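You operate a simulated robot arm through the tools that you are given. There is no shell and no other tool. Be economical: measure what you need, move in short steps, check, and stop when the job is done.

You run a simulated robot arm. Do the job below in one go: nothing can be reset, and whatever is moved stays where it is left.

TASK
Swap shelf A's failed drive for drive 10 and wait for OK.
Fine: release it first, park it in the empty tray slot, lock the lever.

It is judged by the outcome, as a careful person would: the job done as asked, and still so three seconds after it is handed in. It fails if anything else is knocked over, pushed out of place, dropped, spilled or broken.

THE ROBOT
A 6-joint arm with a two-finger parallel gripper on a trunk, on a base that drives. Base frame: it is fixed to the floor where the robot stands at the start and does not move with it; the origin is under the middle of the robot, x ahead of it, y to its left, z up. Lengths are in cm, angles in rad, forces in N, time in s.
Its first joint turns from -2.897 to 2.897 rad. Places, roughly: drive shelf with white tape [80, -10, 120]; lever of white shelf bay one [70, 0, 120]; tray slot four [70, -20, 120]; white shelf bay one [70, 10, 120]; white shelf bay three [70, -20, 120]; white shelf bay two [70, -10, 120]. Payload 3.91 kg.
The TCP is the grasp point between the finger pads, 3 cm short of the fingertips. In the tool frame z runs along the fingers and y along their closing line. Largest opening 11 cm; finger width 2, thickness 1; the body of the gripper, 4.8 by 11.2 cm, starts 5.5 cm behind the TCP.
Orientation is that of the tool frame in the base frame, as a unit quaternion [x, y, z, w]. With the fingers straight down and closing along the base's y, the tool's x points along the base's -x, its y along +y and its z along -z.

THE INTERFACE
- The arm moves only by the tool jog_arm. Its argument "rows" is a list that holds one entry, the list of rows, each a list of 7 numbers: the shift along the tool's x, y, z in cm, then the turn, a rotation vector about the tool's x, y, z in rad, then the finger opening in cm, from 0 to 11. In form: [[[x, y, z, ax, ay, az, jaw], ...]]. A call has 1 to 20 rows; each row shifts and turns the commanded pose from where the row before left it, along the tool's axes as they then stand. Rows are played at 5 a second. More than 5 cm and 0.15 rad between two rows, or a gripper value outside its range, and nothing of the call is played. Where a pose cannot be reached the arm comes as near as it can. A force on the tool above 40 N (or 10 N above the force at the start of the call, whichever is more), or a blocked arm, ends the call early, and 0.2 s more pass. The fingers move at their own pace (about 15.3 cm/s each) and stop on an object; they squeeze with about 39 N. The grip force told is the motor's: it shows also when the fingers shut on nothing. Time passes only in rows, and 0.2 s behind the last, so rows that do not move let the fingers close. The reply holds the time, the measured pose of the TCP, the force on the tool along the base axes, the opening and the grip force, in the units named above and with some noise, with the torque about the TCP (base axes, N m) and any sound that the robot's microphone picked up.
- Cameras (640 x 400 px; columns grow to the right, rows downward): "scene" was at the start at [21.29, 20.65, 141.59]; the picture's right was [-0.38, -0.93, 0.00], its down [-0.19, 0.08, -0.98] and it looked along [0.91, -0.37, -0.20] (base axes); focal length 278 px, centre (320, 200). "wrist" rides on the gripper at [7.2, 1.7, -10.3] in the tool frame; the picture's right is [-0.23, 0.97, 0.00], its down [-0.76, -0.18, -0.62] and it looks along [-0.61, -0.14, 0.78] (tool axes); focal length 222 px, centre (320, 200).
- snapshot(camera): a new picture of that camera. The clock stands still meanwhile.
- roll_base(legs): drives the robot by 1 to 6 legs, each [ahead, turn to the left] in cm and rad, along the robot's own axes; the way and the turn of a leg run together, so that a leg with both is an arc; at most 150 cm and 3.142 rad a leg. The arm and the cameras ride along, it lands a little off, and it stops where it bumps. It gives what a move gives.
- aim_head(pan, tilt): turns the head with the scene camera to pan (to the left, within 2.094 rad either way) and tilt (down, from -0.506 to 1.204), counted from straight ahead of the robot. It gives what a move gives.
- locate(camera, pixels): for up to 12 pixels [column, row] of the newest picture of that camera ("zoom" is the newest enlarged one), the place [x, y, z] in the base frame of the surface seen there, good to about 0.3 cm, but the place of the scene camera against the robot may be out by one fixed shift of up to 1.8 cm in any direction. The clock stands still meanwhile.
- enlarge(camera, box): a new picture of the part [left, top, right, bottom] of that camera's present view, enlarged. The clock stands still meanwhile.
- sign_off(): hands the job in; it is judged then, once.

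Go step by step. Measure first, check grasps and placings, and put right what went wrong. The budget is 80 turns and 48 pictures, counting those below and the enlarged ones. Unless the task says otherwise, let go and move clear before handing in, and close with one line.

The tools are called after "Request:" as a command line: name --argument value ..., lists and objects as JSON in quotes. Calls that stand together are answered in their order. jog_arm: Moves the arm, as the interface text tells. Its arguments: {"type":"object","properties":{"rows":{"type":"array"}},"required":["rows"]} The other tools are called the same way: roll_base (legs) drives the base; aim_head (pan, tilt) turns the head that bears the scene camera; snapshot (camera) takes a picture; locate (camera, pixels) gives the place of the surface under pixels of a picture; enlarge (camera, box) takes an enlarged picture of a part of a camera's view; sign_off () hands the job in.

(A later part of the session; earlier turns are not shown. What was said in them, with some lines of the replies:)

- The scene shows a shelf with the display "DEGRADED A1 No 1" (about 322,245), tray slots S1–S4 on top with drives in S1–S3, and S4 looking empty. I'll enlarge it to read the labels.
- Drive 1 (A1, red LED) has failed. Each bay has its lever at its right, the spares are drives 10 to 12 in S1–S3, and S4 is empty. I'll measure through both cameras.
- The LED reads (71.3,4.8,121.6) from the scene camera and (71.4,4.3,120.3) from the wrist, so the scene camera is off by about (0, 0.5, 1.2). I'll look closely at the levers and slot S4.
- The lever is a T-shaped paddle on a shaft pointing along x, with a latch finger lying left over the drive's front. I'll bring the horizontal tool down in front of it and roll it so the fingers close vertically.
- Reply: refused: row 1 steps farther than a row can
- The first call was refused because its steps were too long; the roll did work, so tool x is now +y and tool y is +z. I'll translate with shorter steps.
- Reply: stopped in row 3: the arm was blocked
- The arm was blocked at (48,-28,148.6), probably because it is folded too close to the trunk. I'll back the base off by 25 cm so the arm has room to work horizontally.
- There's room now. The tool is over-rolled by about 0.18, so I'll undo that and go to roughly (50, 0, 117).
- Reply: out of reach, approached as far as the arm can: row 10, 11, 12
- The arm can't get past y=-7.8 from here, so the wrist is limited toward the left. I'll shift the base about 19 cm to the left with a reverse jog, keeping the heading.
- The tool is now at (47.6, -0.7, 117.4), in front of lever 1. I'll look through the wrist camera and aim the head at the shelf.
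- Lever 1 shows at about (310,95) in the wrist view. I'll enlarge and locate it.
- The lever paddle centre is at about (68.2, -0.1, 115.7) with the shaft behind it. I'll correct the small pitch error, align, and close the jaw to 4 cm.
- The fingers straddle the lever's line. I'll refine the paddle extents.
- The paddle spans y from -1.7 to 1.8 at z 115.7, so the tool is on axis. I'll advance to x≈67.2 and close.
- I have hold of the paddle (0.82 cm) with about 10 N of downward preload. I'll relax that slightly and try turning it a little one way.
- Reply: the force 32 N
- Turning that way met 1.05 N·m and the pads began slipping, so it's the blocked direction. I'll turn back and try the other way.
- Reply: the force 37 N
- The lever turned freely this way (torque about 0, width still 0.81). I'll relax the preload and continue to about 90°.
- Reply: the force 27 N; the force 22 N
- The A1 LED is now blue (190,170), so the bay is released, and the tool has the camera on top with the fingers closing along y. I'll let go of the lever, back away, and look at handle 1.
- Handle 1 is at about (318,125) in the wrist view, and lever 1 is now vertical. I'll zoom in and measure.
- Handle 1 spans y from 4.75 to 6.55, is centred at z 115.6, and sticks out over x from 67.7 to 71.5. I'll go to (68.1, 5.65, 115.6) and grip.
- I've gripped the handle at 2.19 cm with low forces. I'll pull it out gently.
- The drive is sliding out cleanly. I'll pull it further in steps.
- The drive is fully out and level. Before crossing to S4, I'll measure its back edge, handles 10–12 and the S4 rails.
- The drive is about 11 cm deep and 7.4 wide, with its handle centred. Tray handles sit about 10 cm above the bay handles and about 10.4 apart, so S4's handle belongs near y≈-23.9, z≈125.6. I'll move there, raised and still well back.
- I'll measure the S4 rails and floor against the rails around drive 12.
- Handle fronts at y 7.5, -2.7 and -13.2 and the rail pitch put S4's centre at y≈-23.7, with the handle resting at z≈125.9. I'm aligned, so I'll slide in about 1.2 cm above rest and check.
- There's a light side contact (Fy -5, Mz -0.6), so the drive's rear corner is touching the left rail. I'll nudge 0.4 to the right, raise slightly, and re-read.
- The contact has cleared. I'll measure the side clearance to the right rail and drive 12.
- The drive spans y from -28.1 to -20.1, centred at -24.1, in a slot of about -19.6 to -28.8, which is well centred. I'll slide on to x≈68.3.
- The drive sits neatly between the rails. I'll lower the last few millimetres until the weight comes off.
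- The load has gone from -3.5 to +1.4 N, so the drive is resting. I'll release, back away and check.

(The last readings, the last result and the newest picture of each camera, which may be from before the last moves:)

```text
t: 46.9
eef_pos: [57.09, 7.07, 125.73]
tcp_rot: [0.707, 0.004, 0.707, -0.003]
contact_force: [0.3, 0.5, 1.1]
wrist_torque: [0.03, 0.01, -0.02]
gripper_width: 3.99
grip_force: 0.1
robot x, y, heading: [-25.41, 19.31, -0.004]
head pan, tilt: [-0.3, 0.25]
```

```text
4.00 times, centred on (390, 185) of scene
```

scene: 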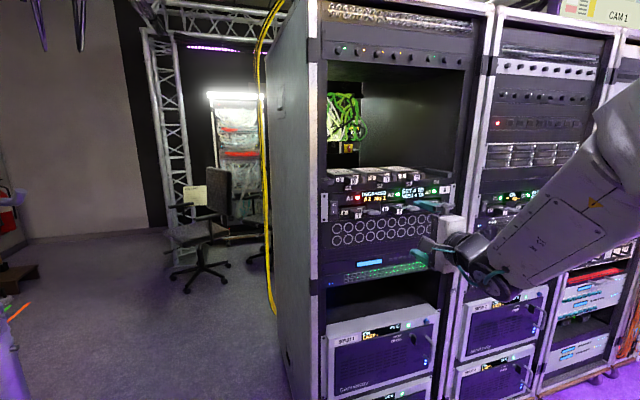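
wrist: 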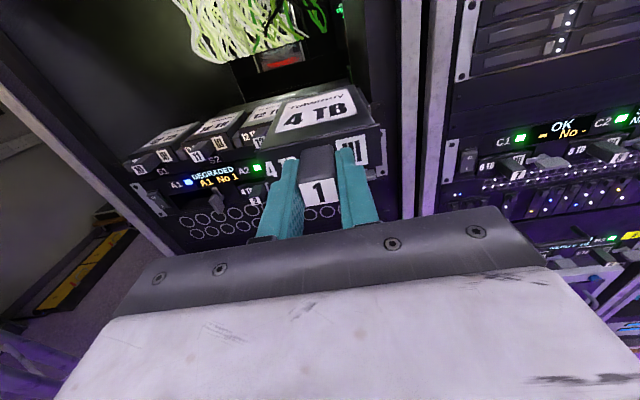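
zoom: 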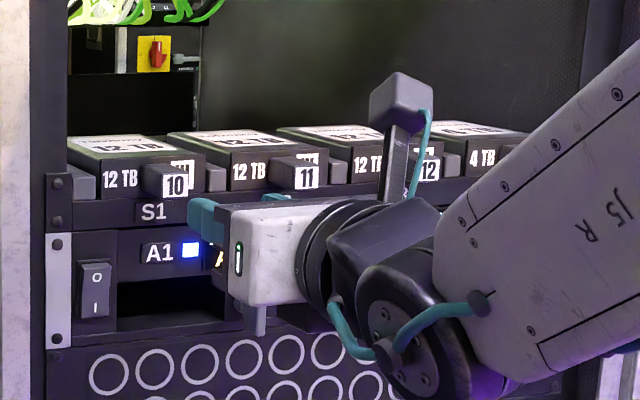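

Drive 1 is parked in S4 and aligned with the others. Next I'll measure handle 10.

Request:
enlarge --camera "wrist" --box '[250, 60, 410, 160]'

```text
4.00 times, centred on (330, 110) of wrist
```

zoom: 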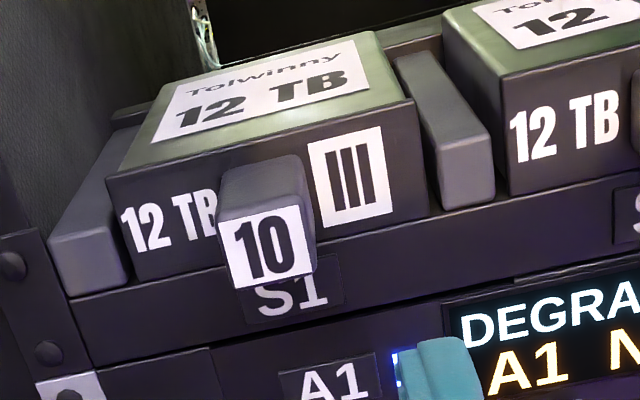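

Request:
locate --camera "zoom" --pixels '[[230, 250], [304, 240], [266, 215], [270, 282], [268, 245], [112, 185], [412, 110], [262, 180], [425, 170], [120, 250], [80, 265], [465, 185]]'

```text
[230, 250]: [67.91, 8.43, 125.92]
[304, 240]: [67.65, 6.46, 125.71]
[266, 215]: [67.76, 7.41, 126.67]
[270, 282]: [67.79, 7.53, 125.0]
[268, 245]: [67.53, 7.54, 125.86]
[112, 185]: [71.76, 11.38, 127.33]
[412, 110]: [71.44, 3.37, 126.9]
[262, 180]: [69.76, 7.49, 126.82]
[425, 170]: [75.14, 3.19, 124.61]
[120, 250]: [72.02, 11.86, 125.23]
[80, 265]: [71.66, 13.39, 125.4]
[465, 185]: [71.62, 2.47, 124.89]
```

Handle 10 is centred at (67.7, 7.45, 125.85). I'll grip it, lift 0.8 cm and draw it out.

Request:
jog_arm --rows '[[[0.1, -0.4, 3, 0, 0, 0, 4], [0, 0, 4, 0, 0, 0, 4], [0, 0, 4, 0, 0, 0, 4], [0, 0, 0, 0, 0, 0, 0], [0, 0, 0, 0, 0, 0, 0]]]'

Request:
jog_arm --rows '[[[0.4, 0, 0, 0, 0, 0, 0], [0.4, 0, 0, 0, 0, 0, 0], [0, 0, -1, 0, 0, 0, 0], [0, 0, -1, 0, 0, 0, 0], [0, 0, 0, 0, 0, 0, 0]]]'

```text
t: 48.0
eef_pos: [68.17, 7.85, 125.78]
tcp_rot: [0.707, 0.003, 0.707, -0.003]
contact_force: [1.5, -3.5, -0.8]
wrist_torque: [-0.07, 0.42, -0.41]
gripper_width: 2.15
grip_force: 39.0
robot x, y, heading: [-25.52, 19.54, -0.008]
head pan, tilt: [-0.3, 0.25]
```

```text
t: 49.2
eef_pos: [65.93, 7.75, 126.64]
tcp_rot: [0.707, 0.002, 0.707, -0.003]
contact_force: [0.9, -2.4, -2.2]
wrist_torque: [0.02, 0.18, -0.29]
gripper_width: 2.19
grip_force: 38.9
robot x, y, heading: [-25.44, 19.6, -0.005]
head pan, tilt: [-0.3, 0.25]
```

It's held and clear, with slight contact on the left rail. I'll shift 0.3 to the right and draw it fully out.

Request:
jog_arm --rows '[[[0, 0.3, -1, 0, 0, 0, 0], [0, 0, -2, 0, 0, 0, 0], [0, 0, -2, 0, 0, 0, 0], [0, 0, -2, 0, 0, 0, 0], [0, 0, -2, 0, 0, 0, 0], [0, 0, -2, 0, 0, 0, 0], [0, 0, -2.5, 0, 0, 0, 0], [0, 0, -2.5, 0, 0, 0, 0], [0, 0, -2.5, 0, 0, 0, 0], [0, 0, 0, 0, 0, 0, 0]]]'

Request:
enlarge --camera "wrist" --box '[200, 0, 520, 200]'

```text
t: 51.5
eef_pos: [47.35, 7.44, 126.59]
tcp_rot: [0.707, 0.001, 0.707, -0.003]
contact_force: [0.2, -0.7, -2.6]
wrist_torque: [0.0, 0.31, 0.04]
gripper_width: 2.19
grip_force: 39.2
robot x, y, heading: [-25.02, 19.2, -0.004]
head pan, tilt: [-0.3, 0.25]
```

```text
2.00 times, centred on (360, 100) of wrist
```

zoom: 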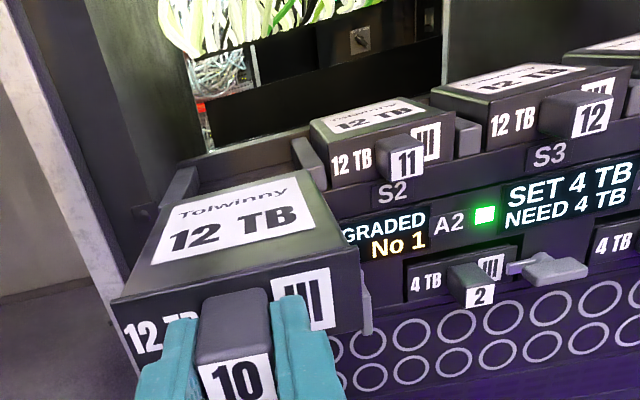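

Drive 10 is clear of the tray. I'll lower it in front of bay 1, to y 5.7 and z about 115.8.

Request:
jog_arm --rows '[[[-2.7, 0.5, 0, 0, 0, 0, 0], [-2.7, 0.5, 0, 0, 0, 0, 0], [-2.7, 0.5, 0, 0, 0, 0, 0], [-2.6, 0.24, 0, 0, 0, 0, 0], [0, 0, 0, 0, 0, 0, 0]]]'

Request:
enlarge --camera "wrist" --box '[200, 0, 520, 200]'

Request:
enlarge --camera "scene" --box '[300, 135, 460, 235]'

```text
t: 52.6
eef_pos: [47.34, 5.32, 115.77]
tcp_rot: [0.707, 0.003, 0.707, -0.004]
contact_force: [-0.2, -0.2, -2.4]
wrist_torque: [-0.01, 0.26, 0.0]
gripper_width: 2.19
grip_force: 39.0
robot x, y, heading: [-25.18, 19.31, -0.004]
head pan, tilt: [-0.3, 0.25]
```

```text
2.00 times, centred on (360, 100) of wrist
```

zoom: 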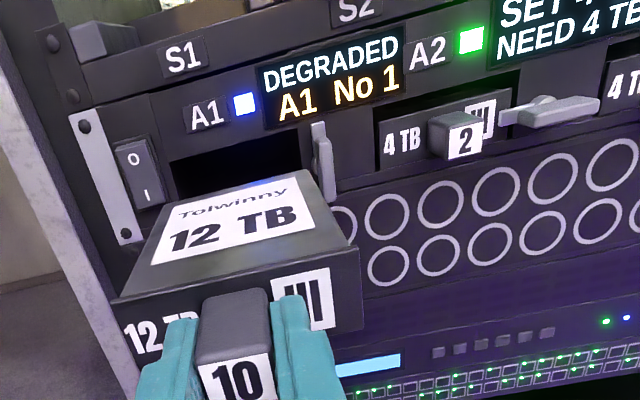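

```text
4.00 times, centred on (380, 185) of scene
```

zoom: 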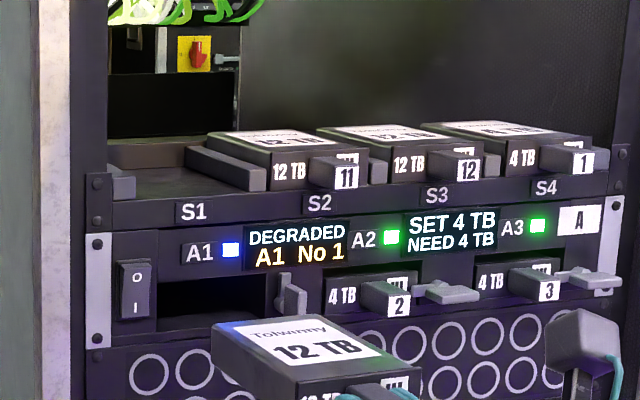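

I'm at y 5.32 and need about 5.7 (drive 1 slid out at 5.7). I'll correct, approach the mouth and look.

Request:
jog_arm --rows '[[[0, -0.37, 2, 0, 0, 0, 0], [0, 0, 2, 0, 0, 0, 0], [0, 0, 2, 0, 0, 0, 0], [0, 0, 1, 0, 0, 0, 0], [0, 0, 0, 0, 0, 0, 0]]]'

Request:
enlarge --camera "wrist" --box '[220, 30, 460, 180]'

```text
t: 53.9
eef_pos: [54.6, 5.95, 115.99]
tcp_rot: [0.707, 0.003, 0.707, -0.004]
contact_force: [-0.2, 0.0, -3.4]
wrist_torque: [0.01, 0.29, -0.04]
gripper_width: 2.2
grip_force: 38.9
robot x, y, heading: [-25.2, 19.88, -0.008]
head pan, tilt: [-0.3, 0.25]
```

```text
2.67 times, centred on (340, 105) of wrist
```

zoom: 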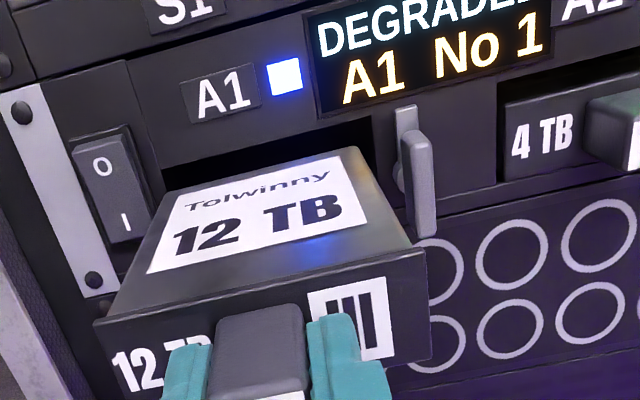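

Request:
locate --camera "zoom" --pixels '[[162, 163], [374, 125], [178, 192], [345, 150], [100, 322], [422, 248], [362, 170], [165, 215], [285, 76], [520, 160], [590, 110], [420, 180]]'

Request:
jog_arm --rows '[[[0, 0, 0, 0, 0, 0, 0]]]'

```text
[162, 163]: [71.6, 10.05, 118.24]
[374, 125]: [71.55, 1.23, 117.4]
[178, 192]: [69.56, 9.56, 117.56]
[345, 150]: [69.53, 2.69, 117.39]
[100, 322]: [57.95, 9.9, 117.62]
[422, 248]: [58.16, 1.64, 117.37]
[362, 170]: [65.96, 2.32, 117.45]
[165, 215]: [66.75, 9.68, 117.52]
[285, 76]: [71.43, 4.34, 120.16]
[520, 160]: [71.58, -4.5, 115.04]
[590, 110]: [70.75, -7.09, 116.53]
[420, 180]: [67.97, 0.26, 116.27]
```

```text
t: 54.2
eef_pos: [54.46, 5.86, 115.94]
tcp_rot: [0.707, 0.002, 0.707, -0.004]
contact_force: [0.7, -0.2, -2.6]
wrist_torque: [0.03, 0.34, 0.0]
gripper_width: 2.18
grip_force: 38.9
robot x, y, heading: [-24.78, 19.61, -0.007]
head pan, tilt: [-0.3, 0.25]
```

The bay mouth spans y from 1.2 to 10.05 (centre 5.64) and the drive is centred at about 5.8, with its top roughly 0.3 higher than drive 1 was. I'll shift 0.15 right, lower 0.2 and insert gently.

Request:
jog_arm --rows '[[[-0.2, 0.15, 0, 0, 0, 0, 0], [0, 0, 1, 0, 0, 0, 0], [0, 0, 1, 0, 0, 0, 0], [0, 0, 1, 0, 0, 0, 0], [0, 0, 1, 0, 0, 0, 0], [0, 0, 0, 0, 0, 0, 0]]]'

```text
t: 55.6
eef_pos: [58.6, 5.84, 115.67]
tcp_rot: [0.707, 0.001, 0.707, -0.003]
contact_force: [-0.7, 0.0, -3.3]
wrist_torque: [-0.03, 0.32, -0.01]
gripper_width: 2.2
grip_force: 39.1
robot x, y, heading: [-25.12, 19.33, -0.007]
head pan, tilt: [-0.3, 0.25]
```

The drive's rear is inside the mouth and no force shows. I'll keep inserting.

Request:
jog_arm --rows '[[[0, 0, 1, 0, 0, 0, 0], [0, 0, 1, 0, 0, 0, 0], [0, 0, 1, 0, 0, 0, 0], [0, 0, 1, 0, 0, 0, 0], [0, 0, 1, 0, 0, 0, 0], [0, 0, 1, 0, 0, 0, 0], [0, 0, 0, 0, 0, 0, 0]]]'

Request:
enlarge --camera "wrist" --box '[220, 30, 460, 180]'

```text
t: 57.2
eef_pos: [64.5, 6.01, 115.57]
tcp_rot: [0.707, 0.003, 0.707, -0.003]
contact_force: [-0.4, 0.6, -2.8]
wrist_torque: [0.01, 0.31, -0.03]
gripper_width: 2.18
grip_force: 39.2
robot x, y, heading: [-25.11, 19.29, -0.004]
head pan, tilt: [-0.3, 0.25]
```

```text
2.67 times, centred on (340, 105) of wrist
```

zoom: 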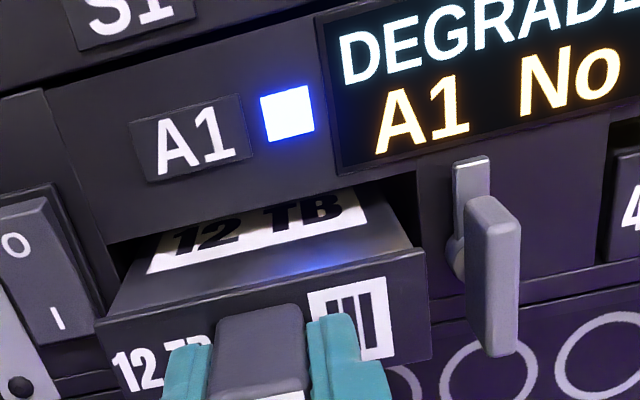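

Request:
locate --camera "zoom" --pixels '[[98, 330], [428, 262], [106, 245], [416, 180], [288, 110], [260, 290], [104, 320], [420, 252]]'

```text
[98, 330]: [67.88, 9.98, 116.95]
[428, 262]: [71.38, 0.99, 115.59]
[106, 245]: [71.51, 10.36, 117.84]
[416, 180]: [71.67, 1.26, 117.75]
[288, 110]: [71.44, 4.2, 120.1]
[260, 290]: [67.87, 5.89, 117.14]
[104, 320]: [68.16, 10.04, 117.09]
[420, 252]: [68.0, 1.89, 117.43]
```

The face is centred at 5.93 and the mouth at about 5.7. I'll shift 0.25 right while finishing the insertion.

Request:
jog_arm --rows '[[[0, 0.25, 0, 0, 0, 0, 0], [0, 0, 1, 0, 0, 0, 0], [0, 0, 1, 0, 0, 0, 0], [0, 0, 0.8, 0, 0, 0, 0], [0, 0, 0, 0, 0, 0, 0]]]'

```text
t: 58.5
eef_pos: [67.5, 5.65, 115.73]
tcp_rot: [0.707, 0.003, 0.707, -0.004]
contact_force: [-0.3, 0.5, -2.6]
wrist_torque: [0.01, 0.31, -0.01]
gripper_width: 2.17
grip_force: 39.0
robot x, y, heading: [-24.96, 19.58, -0.007]
head pan, tilt: [-0.3, 0.25]
```

Request:
jog_arm --rows '[[[0, 0, 0.4, 0, 0, 0, 0], [0, 0, 0.3, 0, 0, 0, 0], [0, 0, 0.2, 0, 0, 0, 0], [0, 0, 0, 0, 0, 0, 0]]]'

Request:
enlarge --camera "wrist" --box '[220, 30, 460, 180]'

```text
t: 59.5
eef_pos: [68.22, 5.6, 115.73]
tcp_rot: [0.707, 0.002, 0.707, -0.003]
contact_force: [-16.7, 0.9, -3.9]
wrist_torque: [0.02, 0.38, -0.3]
gripper_width: 2.21
grip_force: 38.6
robot x, y, heading: [-24.86, 19.53, -0.008]
head pan, tilt: [-0.3, 0.25]
```

```text
2.67 times, centred on (340, 105) of wrist
```

zoom: 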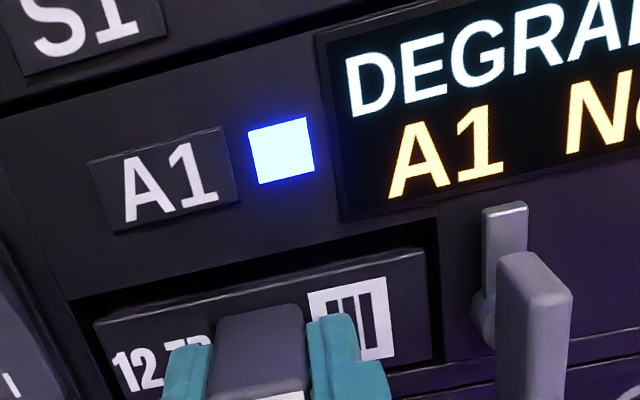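

The drive is seated against the back stop (Fx -16.7 N) and flush. I'll lower it onto the bay floor and let go.

Request:
jog_arm --rows '[[[-0.15, 0, 0, 0, 0, 0, 0], [-0.1, 0, 0, 0, 0, 0, 0], [0, 0, 0, 0, 0, 0, 0]]]'

```text
t: 60.2
eef_pos: [68.24, 5.72, 115.66]
tcp_rot: [0.706, 0.002, 0.708, -0.002]
contact_force: [-16.6, 1.9, 3.4]
wrist_torque: [-0.2, -0.57, -0.24]
gripper_width: 2.17
grip_force: 39.4
robot x, y, heading: [-25.27, 19.27, -0.009]
head pan, tilt: [-0.3, 0.25]
```

It's resting now (Fz +3.4). I'll release, back out and move over in front of the lever.

Request:
jog_arm --rows '[[[0, 0, 0, 0, 0, 0, 3.6], [0, 0, 0, 0, 0, 0, 3.6], [0, 0, -3, 0, 0, 0, 3.6], [0, 0, -4, 0, 0, 0, 3.6], [0, 2.8, -2, 0, 0, 0, 3.2], [0, 2.8, 0, 0, 0, 0, 3.2], [0, 0, 0, 0, 0, 0, 3.2]]]'

Request:
enlarge --camera "wrist" --box '[200, 0, 520, 200]'

```text
t: 61.9
eef_pos: [59.31, 0.15, 115.29]
tcp_rot: [0.707, 0.003, 0.707, -0.004]
contact_force: [-0.4, 0.5, 0.7]
wrist_torque: [-0.03, -0.05, -0.03]
gripper_width: 3.19
grip_force: 0.0
robot x, y, heading: [-24.87, 19.46, -0.005]
head pan, tilt: [-0.3, 0.25]
```

```text
2.00 times, centred on (360, 100) of wrist
```

zoom: 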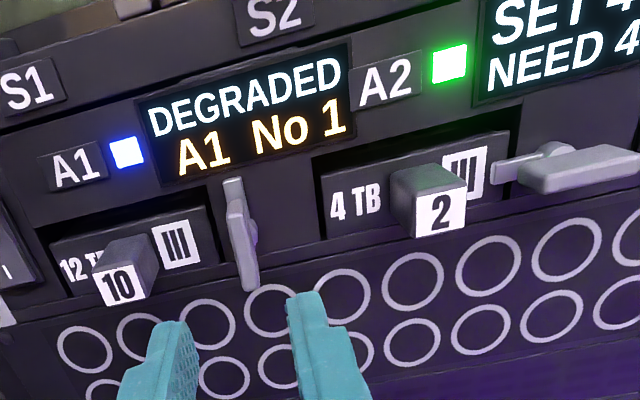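

Drive 10 is in bay 1. I'll locate the vertical paddle.

Request:
locate --camera "zoom" --pixels '[[238, 230], [245, 265], [233, 190], [248, 285], [240, 245], [120, 280]]'

```text
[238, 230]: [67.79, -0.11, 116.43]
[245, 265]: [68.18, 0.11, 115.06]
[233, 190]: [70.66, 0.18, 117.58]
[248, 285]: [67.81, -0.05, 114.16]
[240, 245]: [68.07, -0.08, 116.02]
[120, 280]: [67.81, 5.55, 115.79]
```

The paddle is centred at y≈0, z≈115.6. I'll align, advance to x≈67.1 and grip.

Request:
jog_arm --rows '[[[0.3, 0.15, 3, 0, 0, 0, 3.2], [0, 0, 3, 0, 0, 0, 3.2], [0, 0, 1.8, 0, 0, 0, 3.2], [0, 0, 0, 0, 0, 0, 0], [0, 0, 0, 0, 0, 0, 0]]]'

```text
t: 63.0
eef_pos: [67.08, -0.03, 115.64]
tcp_rot: [0.707, 0.001, 0.707, -0.003]
contact_force: [3.1, 1.1, -1.3]
wrist_torque: [-0.04, 0.46, -0.94]
gripper_width: 0.84
grip_force: 44.7
robot x, y, heading: [-25.11, 19.69, -0.007]
head pan, tilt: [-0.3, 0.25]
```

The paddle is gripped at 0.84 cm. I'll turn it back toward locked in stages.

Request:
jog_arm --rows '[[[0, 0, 0, 0, 0, -0.12, 0], [0, 0, 0, 0, 0, -0.12, 0], [0, 0, 0, 0, 0, -0.12, 0], [0, 0, 0, 0, 0, -0.12, 0], [0, 0, 0, 0, 0, 0, 0]]]'

Request:
jog_arm --rows '[[[0, 0, 0, 0, 0, -0.12, 0], [0, 0, 0, 0, 0, -0.12, 0], [0, 0, 0, 0, 0, -0.12, 0], [0, 0, 0, 0, 0, -0.12, 0], [0, 0, 0, 0, 0, 0, 0]]]'

```text
t: 64.2
eef_pos: [66.98, -0.15, 115.66]
tcp_rot: [0.686, 0.17, 0.688, 0.165]
contact_force: [-3.8, 2.7, -8.7]
wrist_torque: [0.01, 0.25, -1.03]
gripper_width: 0.84
grip_force: 44.9
robot x, y, heading: [-25.31, 19.43, -0.008]
head pan, tilt: [-0.3, 0.25]
```

```text
t: 65.5
eef_pos: [67.15, -0.01, 115.71]
tcp_rot: [0.626, 0.33, 0.628, 0.324]
contact_force: [-6.8, 6.1, -16.9]
wrist_torque: [-0.02, -0.07, -0.63]
gripper_width: 0.81
grip_force: 45.6
robot x, y, heading: [-25.14, 19.71, -0.009]
head pan, tilt: [-0.3, 0.25]
```

It's following freely. About 0.61 rad remains, so I'll relax the vertical preload and continue.

Request:
jog_arm --rows '[[[-0.07, -0.1, 0, 0, 0, -0.12, 0], [0, 0, 0, 0, 0, -0.12, 0], [0, 0, 0, 0, 0, -0.12, 0], [0, 0, 0, 0, 0, -0.12, 0], [0, 0, 0, 0, 0, -0.1, 0], [0, 0, 0, 0, 0, 0, 0]]]'

Request:
enlarge --camera "scene" --box '[310, 135, 470, 235]'

```text
t: 66.8
eef_pos: [67.04, 0.07, 115.62]
tcp_rot: [0.505, 0.494, 0.509, 0.491]
contact_force: [-3.6, 6.0, -5.4]
wrist_torque: [-0.05, 0.21, 1.51]
gripper_width: 0.86
grip_force: 45.2
robot x, y, heading: [-25.0, 19.37, -0.003]
head pan, tilt: [-0.3, 0.25]
```

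```text
4.00 times, centred on (390, 185) of scene
```

zoom: 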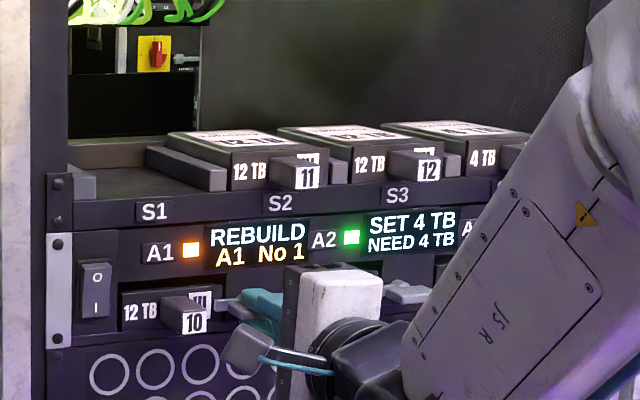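

The display shows "REBUILD" with an amber LED, so the lock has registered. I'll give it a last slight turn home, release, back off and wait.

Request:
jog_arm --rows '[[[0, 0, 0, 0, 0, -0.04, 0], [0, 0, 0, 0, 0, 0, 0], [0, 0, 0, 0, 0, 0, 3], [0, 0, 0, 0, 0, 0, 3], [0, 0, -3, 0, 0, 0, 3], [0, 0, -4, 0, 0, 0, 3], [0, 0, -4, 0, 0, 0, 3], [-4, 0, -4, 0, 0, 0, 3], [-4, 0, 0, 0, 0, 0, 3], [0, 0, 0, 0, 0, 0, 3], [0, 0, 0, 0, 0, 0, 3], [0, 0, 0, 0, 0, 0, 3], [0, 0, 0, 0, 0, 0, 3], [0, 0, 0, 0, 0, 0, 3], [0, 0, 0, 0, 0, 0, 3], [0, 0, 0, 0, 0, 0, 3], [0, 0, 0, 0, 0, 0, 3], [0, 0, 0, 0, 0, 0, 3], [0, 0, 0, 0, 0, 0, 3], [0, 0, 0, 0, 0, 0, 3]]]'

Request:
jog_arm --rows '[[[0, 0, 0, 0, 0, 0, 3], [0, 0, 0, 0, 0, 0, 3], [0, 0, 0, 0, 0, 0, 3], [0, 0, 0, 0, 0, 0, 3], [0, 0, 0, 0, 0, 0, 3], [0, 0, 0, 0, 0, 0, 3], [0, 0, 0, 0, 0, 0, 3], [0, 0, 0, 0, 0, 0, 3], [0, 0, 0, 0, 0, 0, 3], [0, 0, 0, 0, 0, 0, 3], [0, 0, 0, 0, 0, 0, 3], [0, 0, 0, 0, 0, 0, 3], [0, 0, 0, 0, 0, 0, 3], [0, 0, 0, 0, 0, 0, 3], [0, 0, 0, 0, 0, 0, 3], [0, 0, 0, 0, 0, 0, 3], [0, 0, 0, 0, 0, 0, 3], [0, 0, 0, 0, 0, 0, 3], [0, 0, 0, 0, 0, 0, 3], [0, 0, 0, 0, 0, 0, 3]]]'

Request:
enlarge --camera "scene" --box '[310, 135, 470, 235]'

```text
refused: row 8 steps farther than a row can; nothing moved
```

```text
t: 71.0
eef_pos: [67.13, -0.07, 115.55]
tcp_rot: [0.506, 0.494, 0.51, 0.49]
contact_force: [0.5, -0.2, -0.4]
wrist_torque: [0.02, 0.02, 0.05]
gripper_width: 2.99
grip_force: 0.1
robot x, y, heading: [-25.38, 19.65, -0.005]
head pan, tilt: [-0.3, 0.25]
```

```text
4.00 times, centred on (390, 185) of scene
```

zoom: 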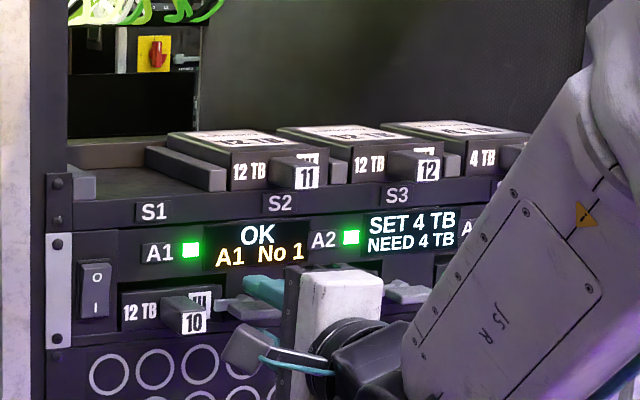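

The display shows OK with a green A1 LED, and the fingers are open. I'll back straight out and check everything.

Request:
jog_arm --rows '[[[0, 0, -3, 0, 0, 0, 3], [0, 0, -4, 0, 0, 0, 3], [0, 0, -4, 0, 0, 0, 3], [0, 0, -4, 0, 0, 0, 3], [-4, 0, 0, 0, 0, 0, 3], [-4, 0, 0, 0, 0, 0, 3], [-4, 0, 0, 0, 0, 0, 3], [0, -4, 0, 0, 0, 0, 3], [0, -4, 0, 0, 0, 0, 3], [0, 0, 0, 0, 0, 0, 3], [0, 0, 0, 0, 0, 0, 3]]]'

Request:
enlarge --camera "scene" --box '[310, 135, 470, 235]'

```text
t: 73.5
eef_pos: [51.95, -12.02, 107.29]
tcp_rot: [0.506, 0.494, 0.509, 0.491]
contact_force: [0.5, 0.3, 0.9]
wrist_torque: [0.04, 0.01, 0.03]
gripper_width: 2.99
grip_force: 0.1
robot x, y, heading: [-25.45, 19.31, -0.006]
head pan, tilt: [-0.3, 0.25]
```

```text
4.00 times, centred on (390, 185) of scene
```

zoom: 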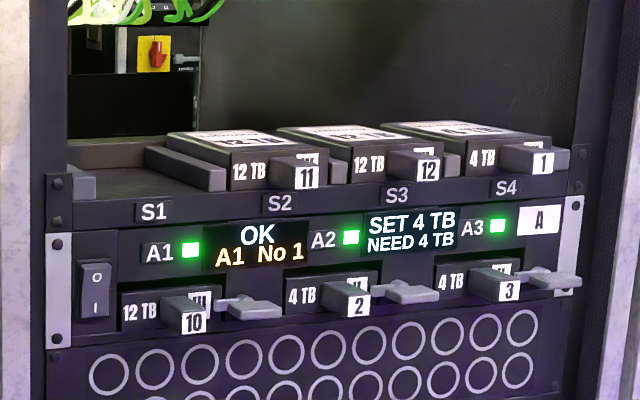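

Shelf A shows OK with all LEDs green. Drive 10 is locked in bay 1 with its lever horizontal like the others, drive 1 is parked in S4, and the arm is clear, so I'm handing in.

Request:
sign_off

```text
The job is handed in.
```

Failed drive 1 is out of shelf A and parked in tray slot S4; drive 10 is locked in bay one, and the shelf rebuilt and shows OK.
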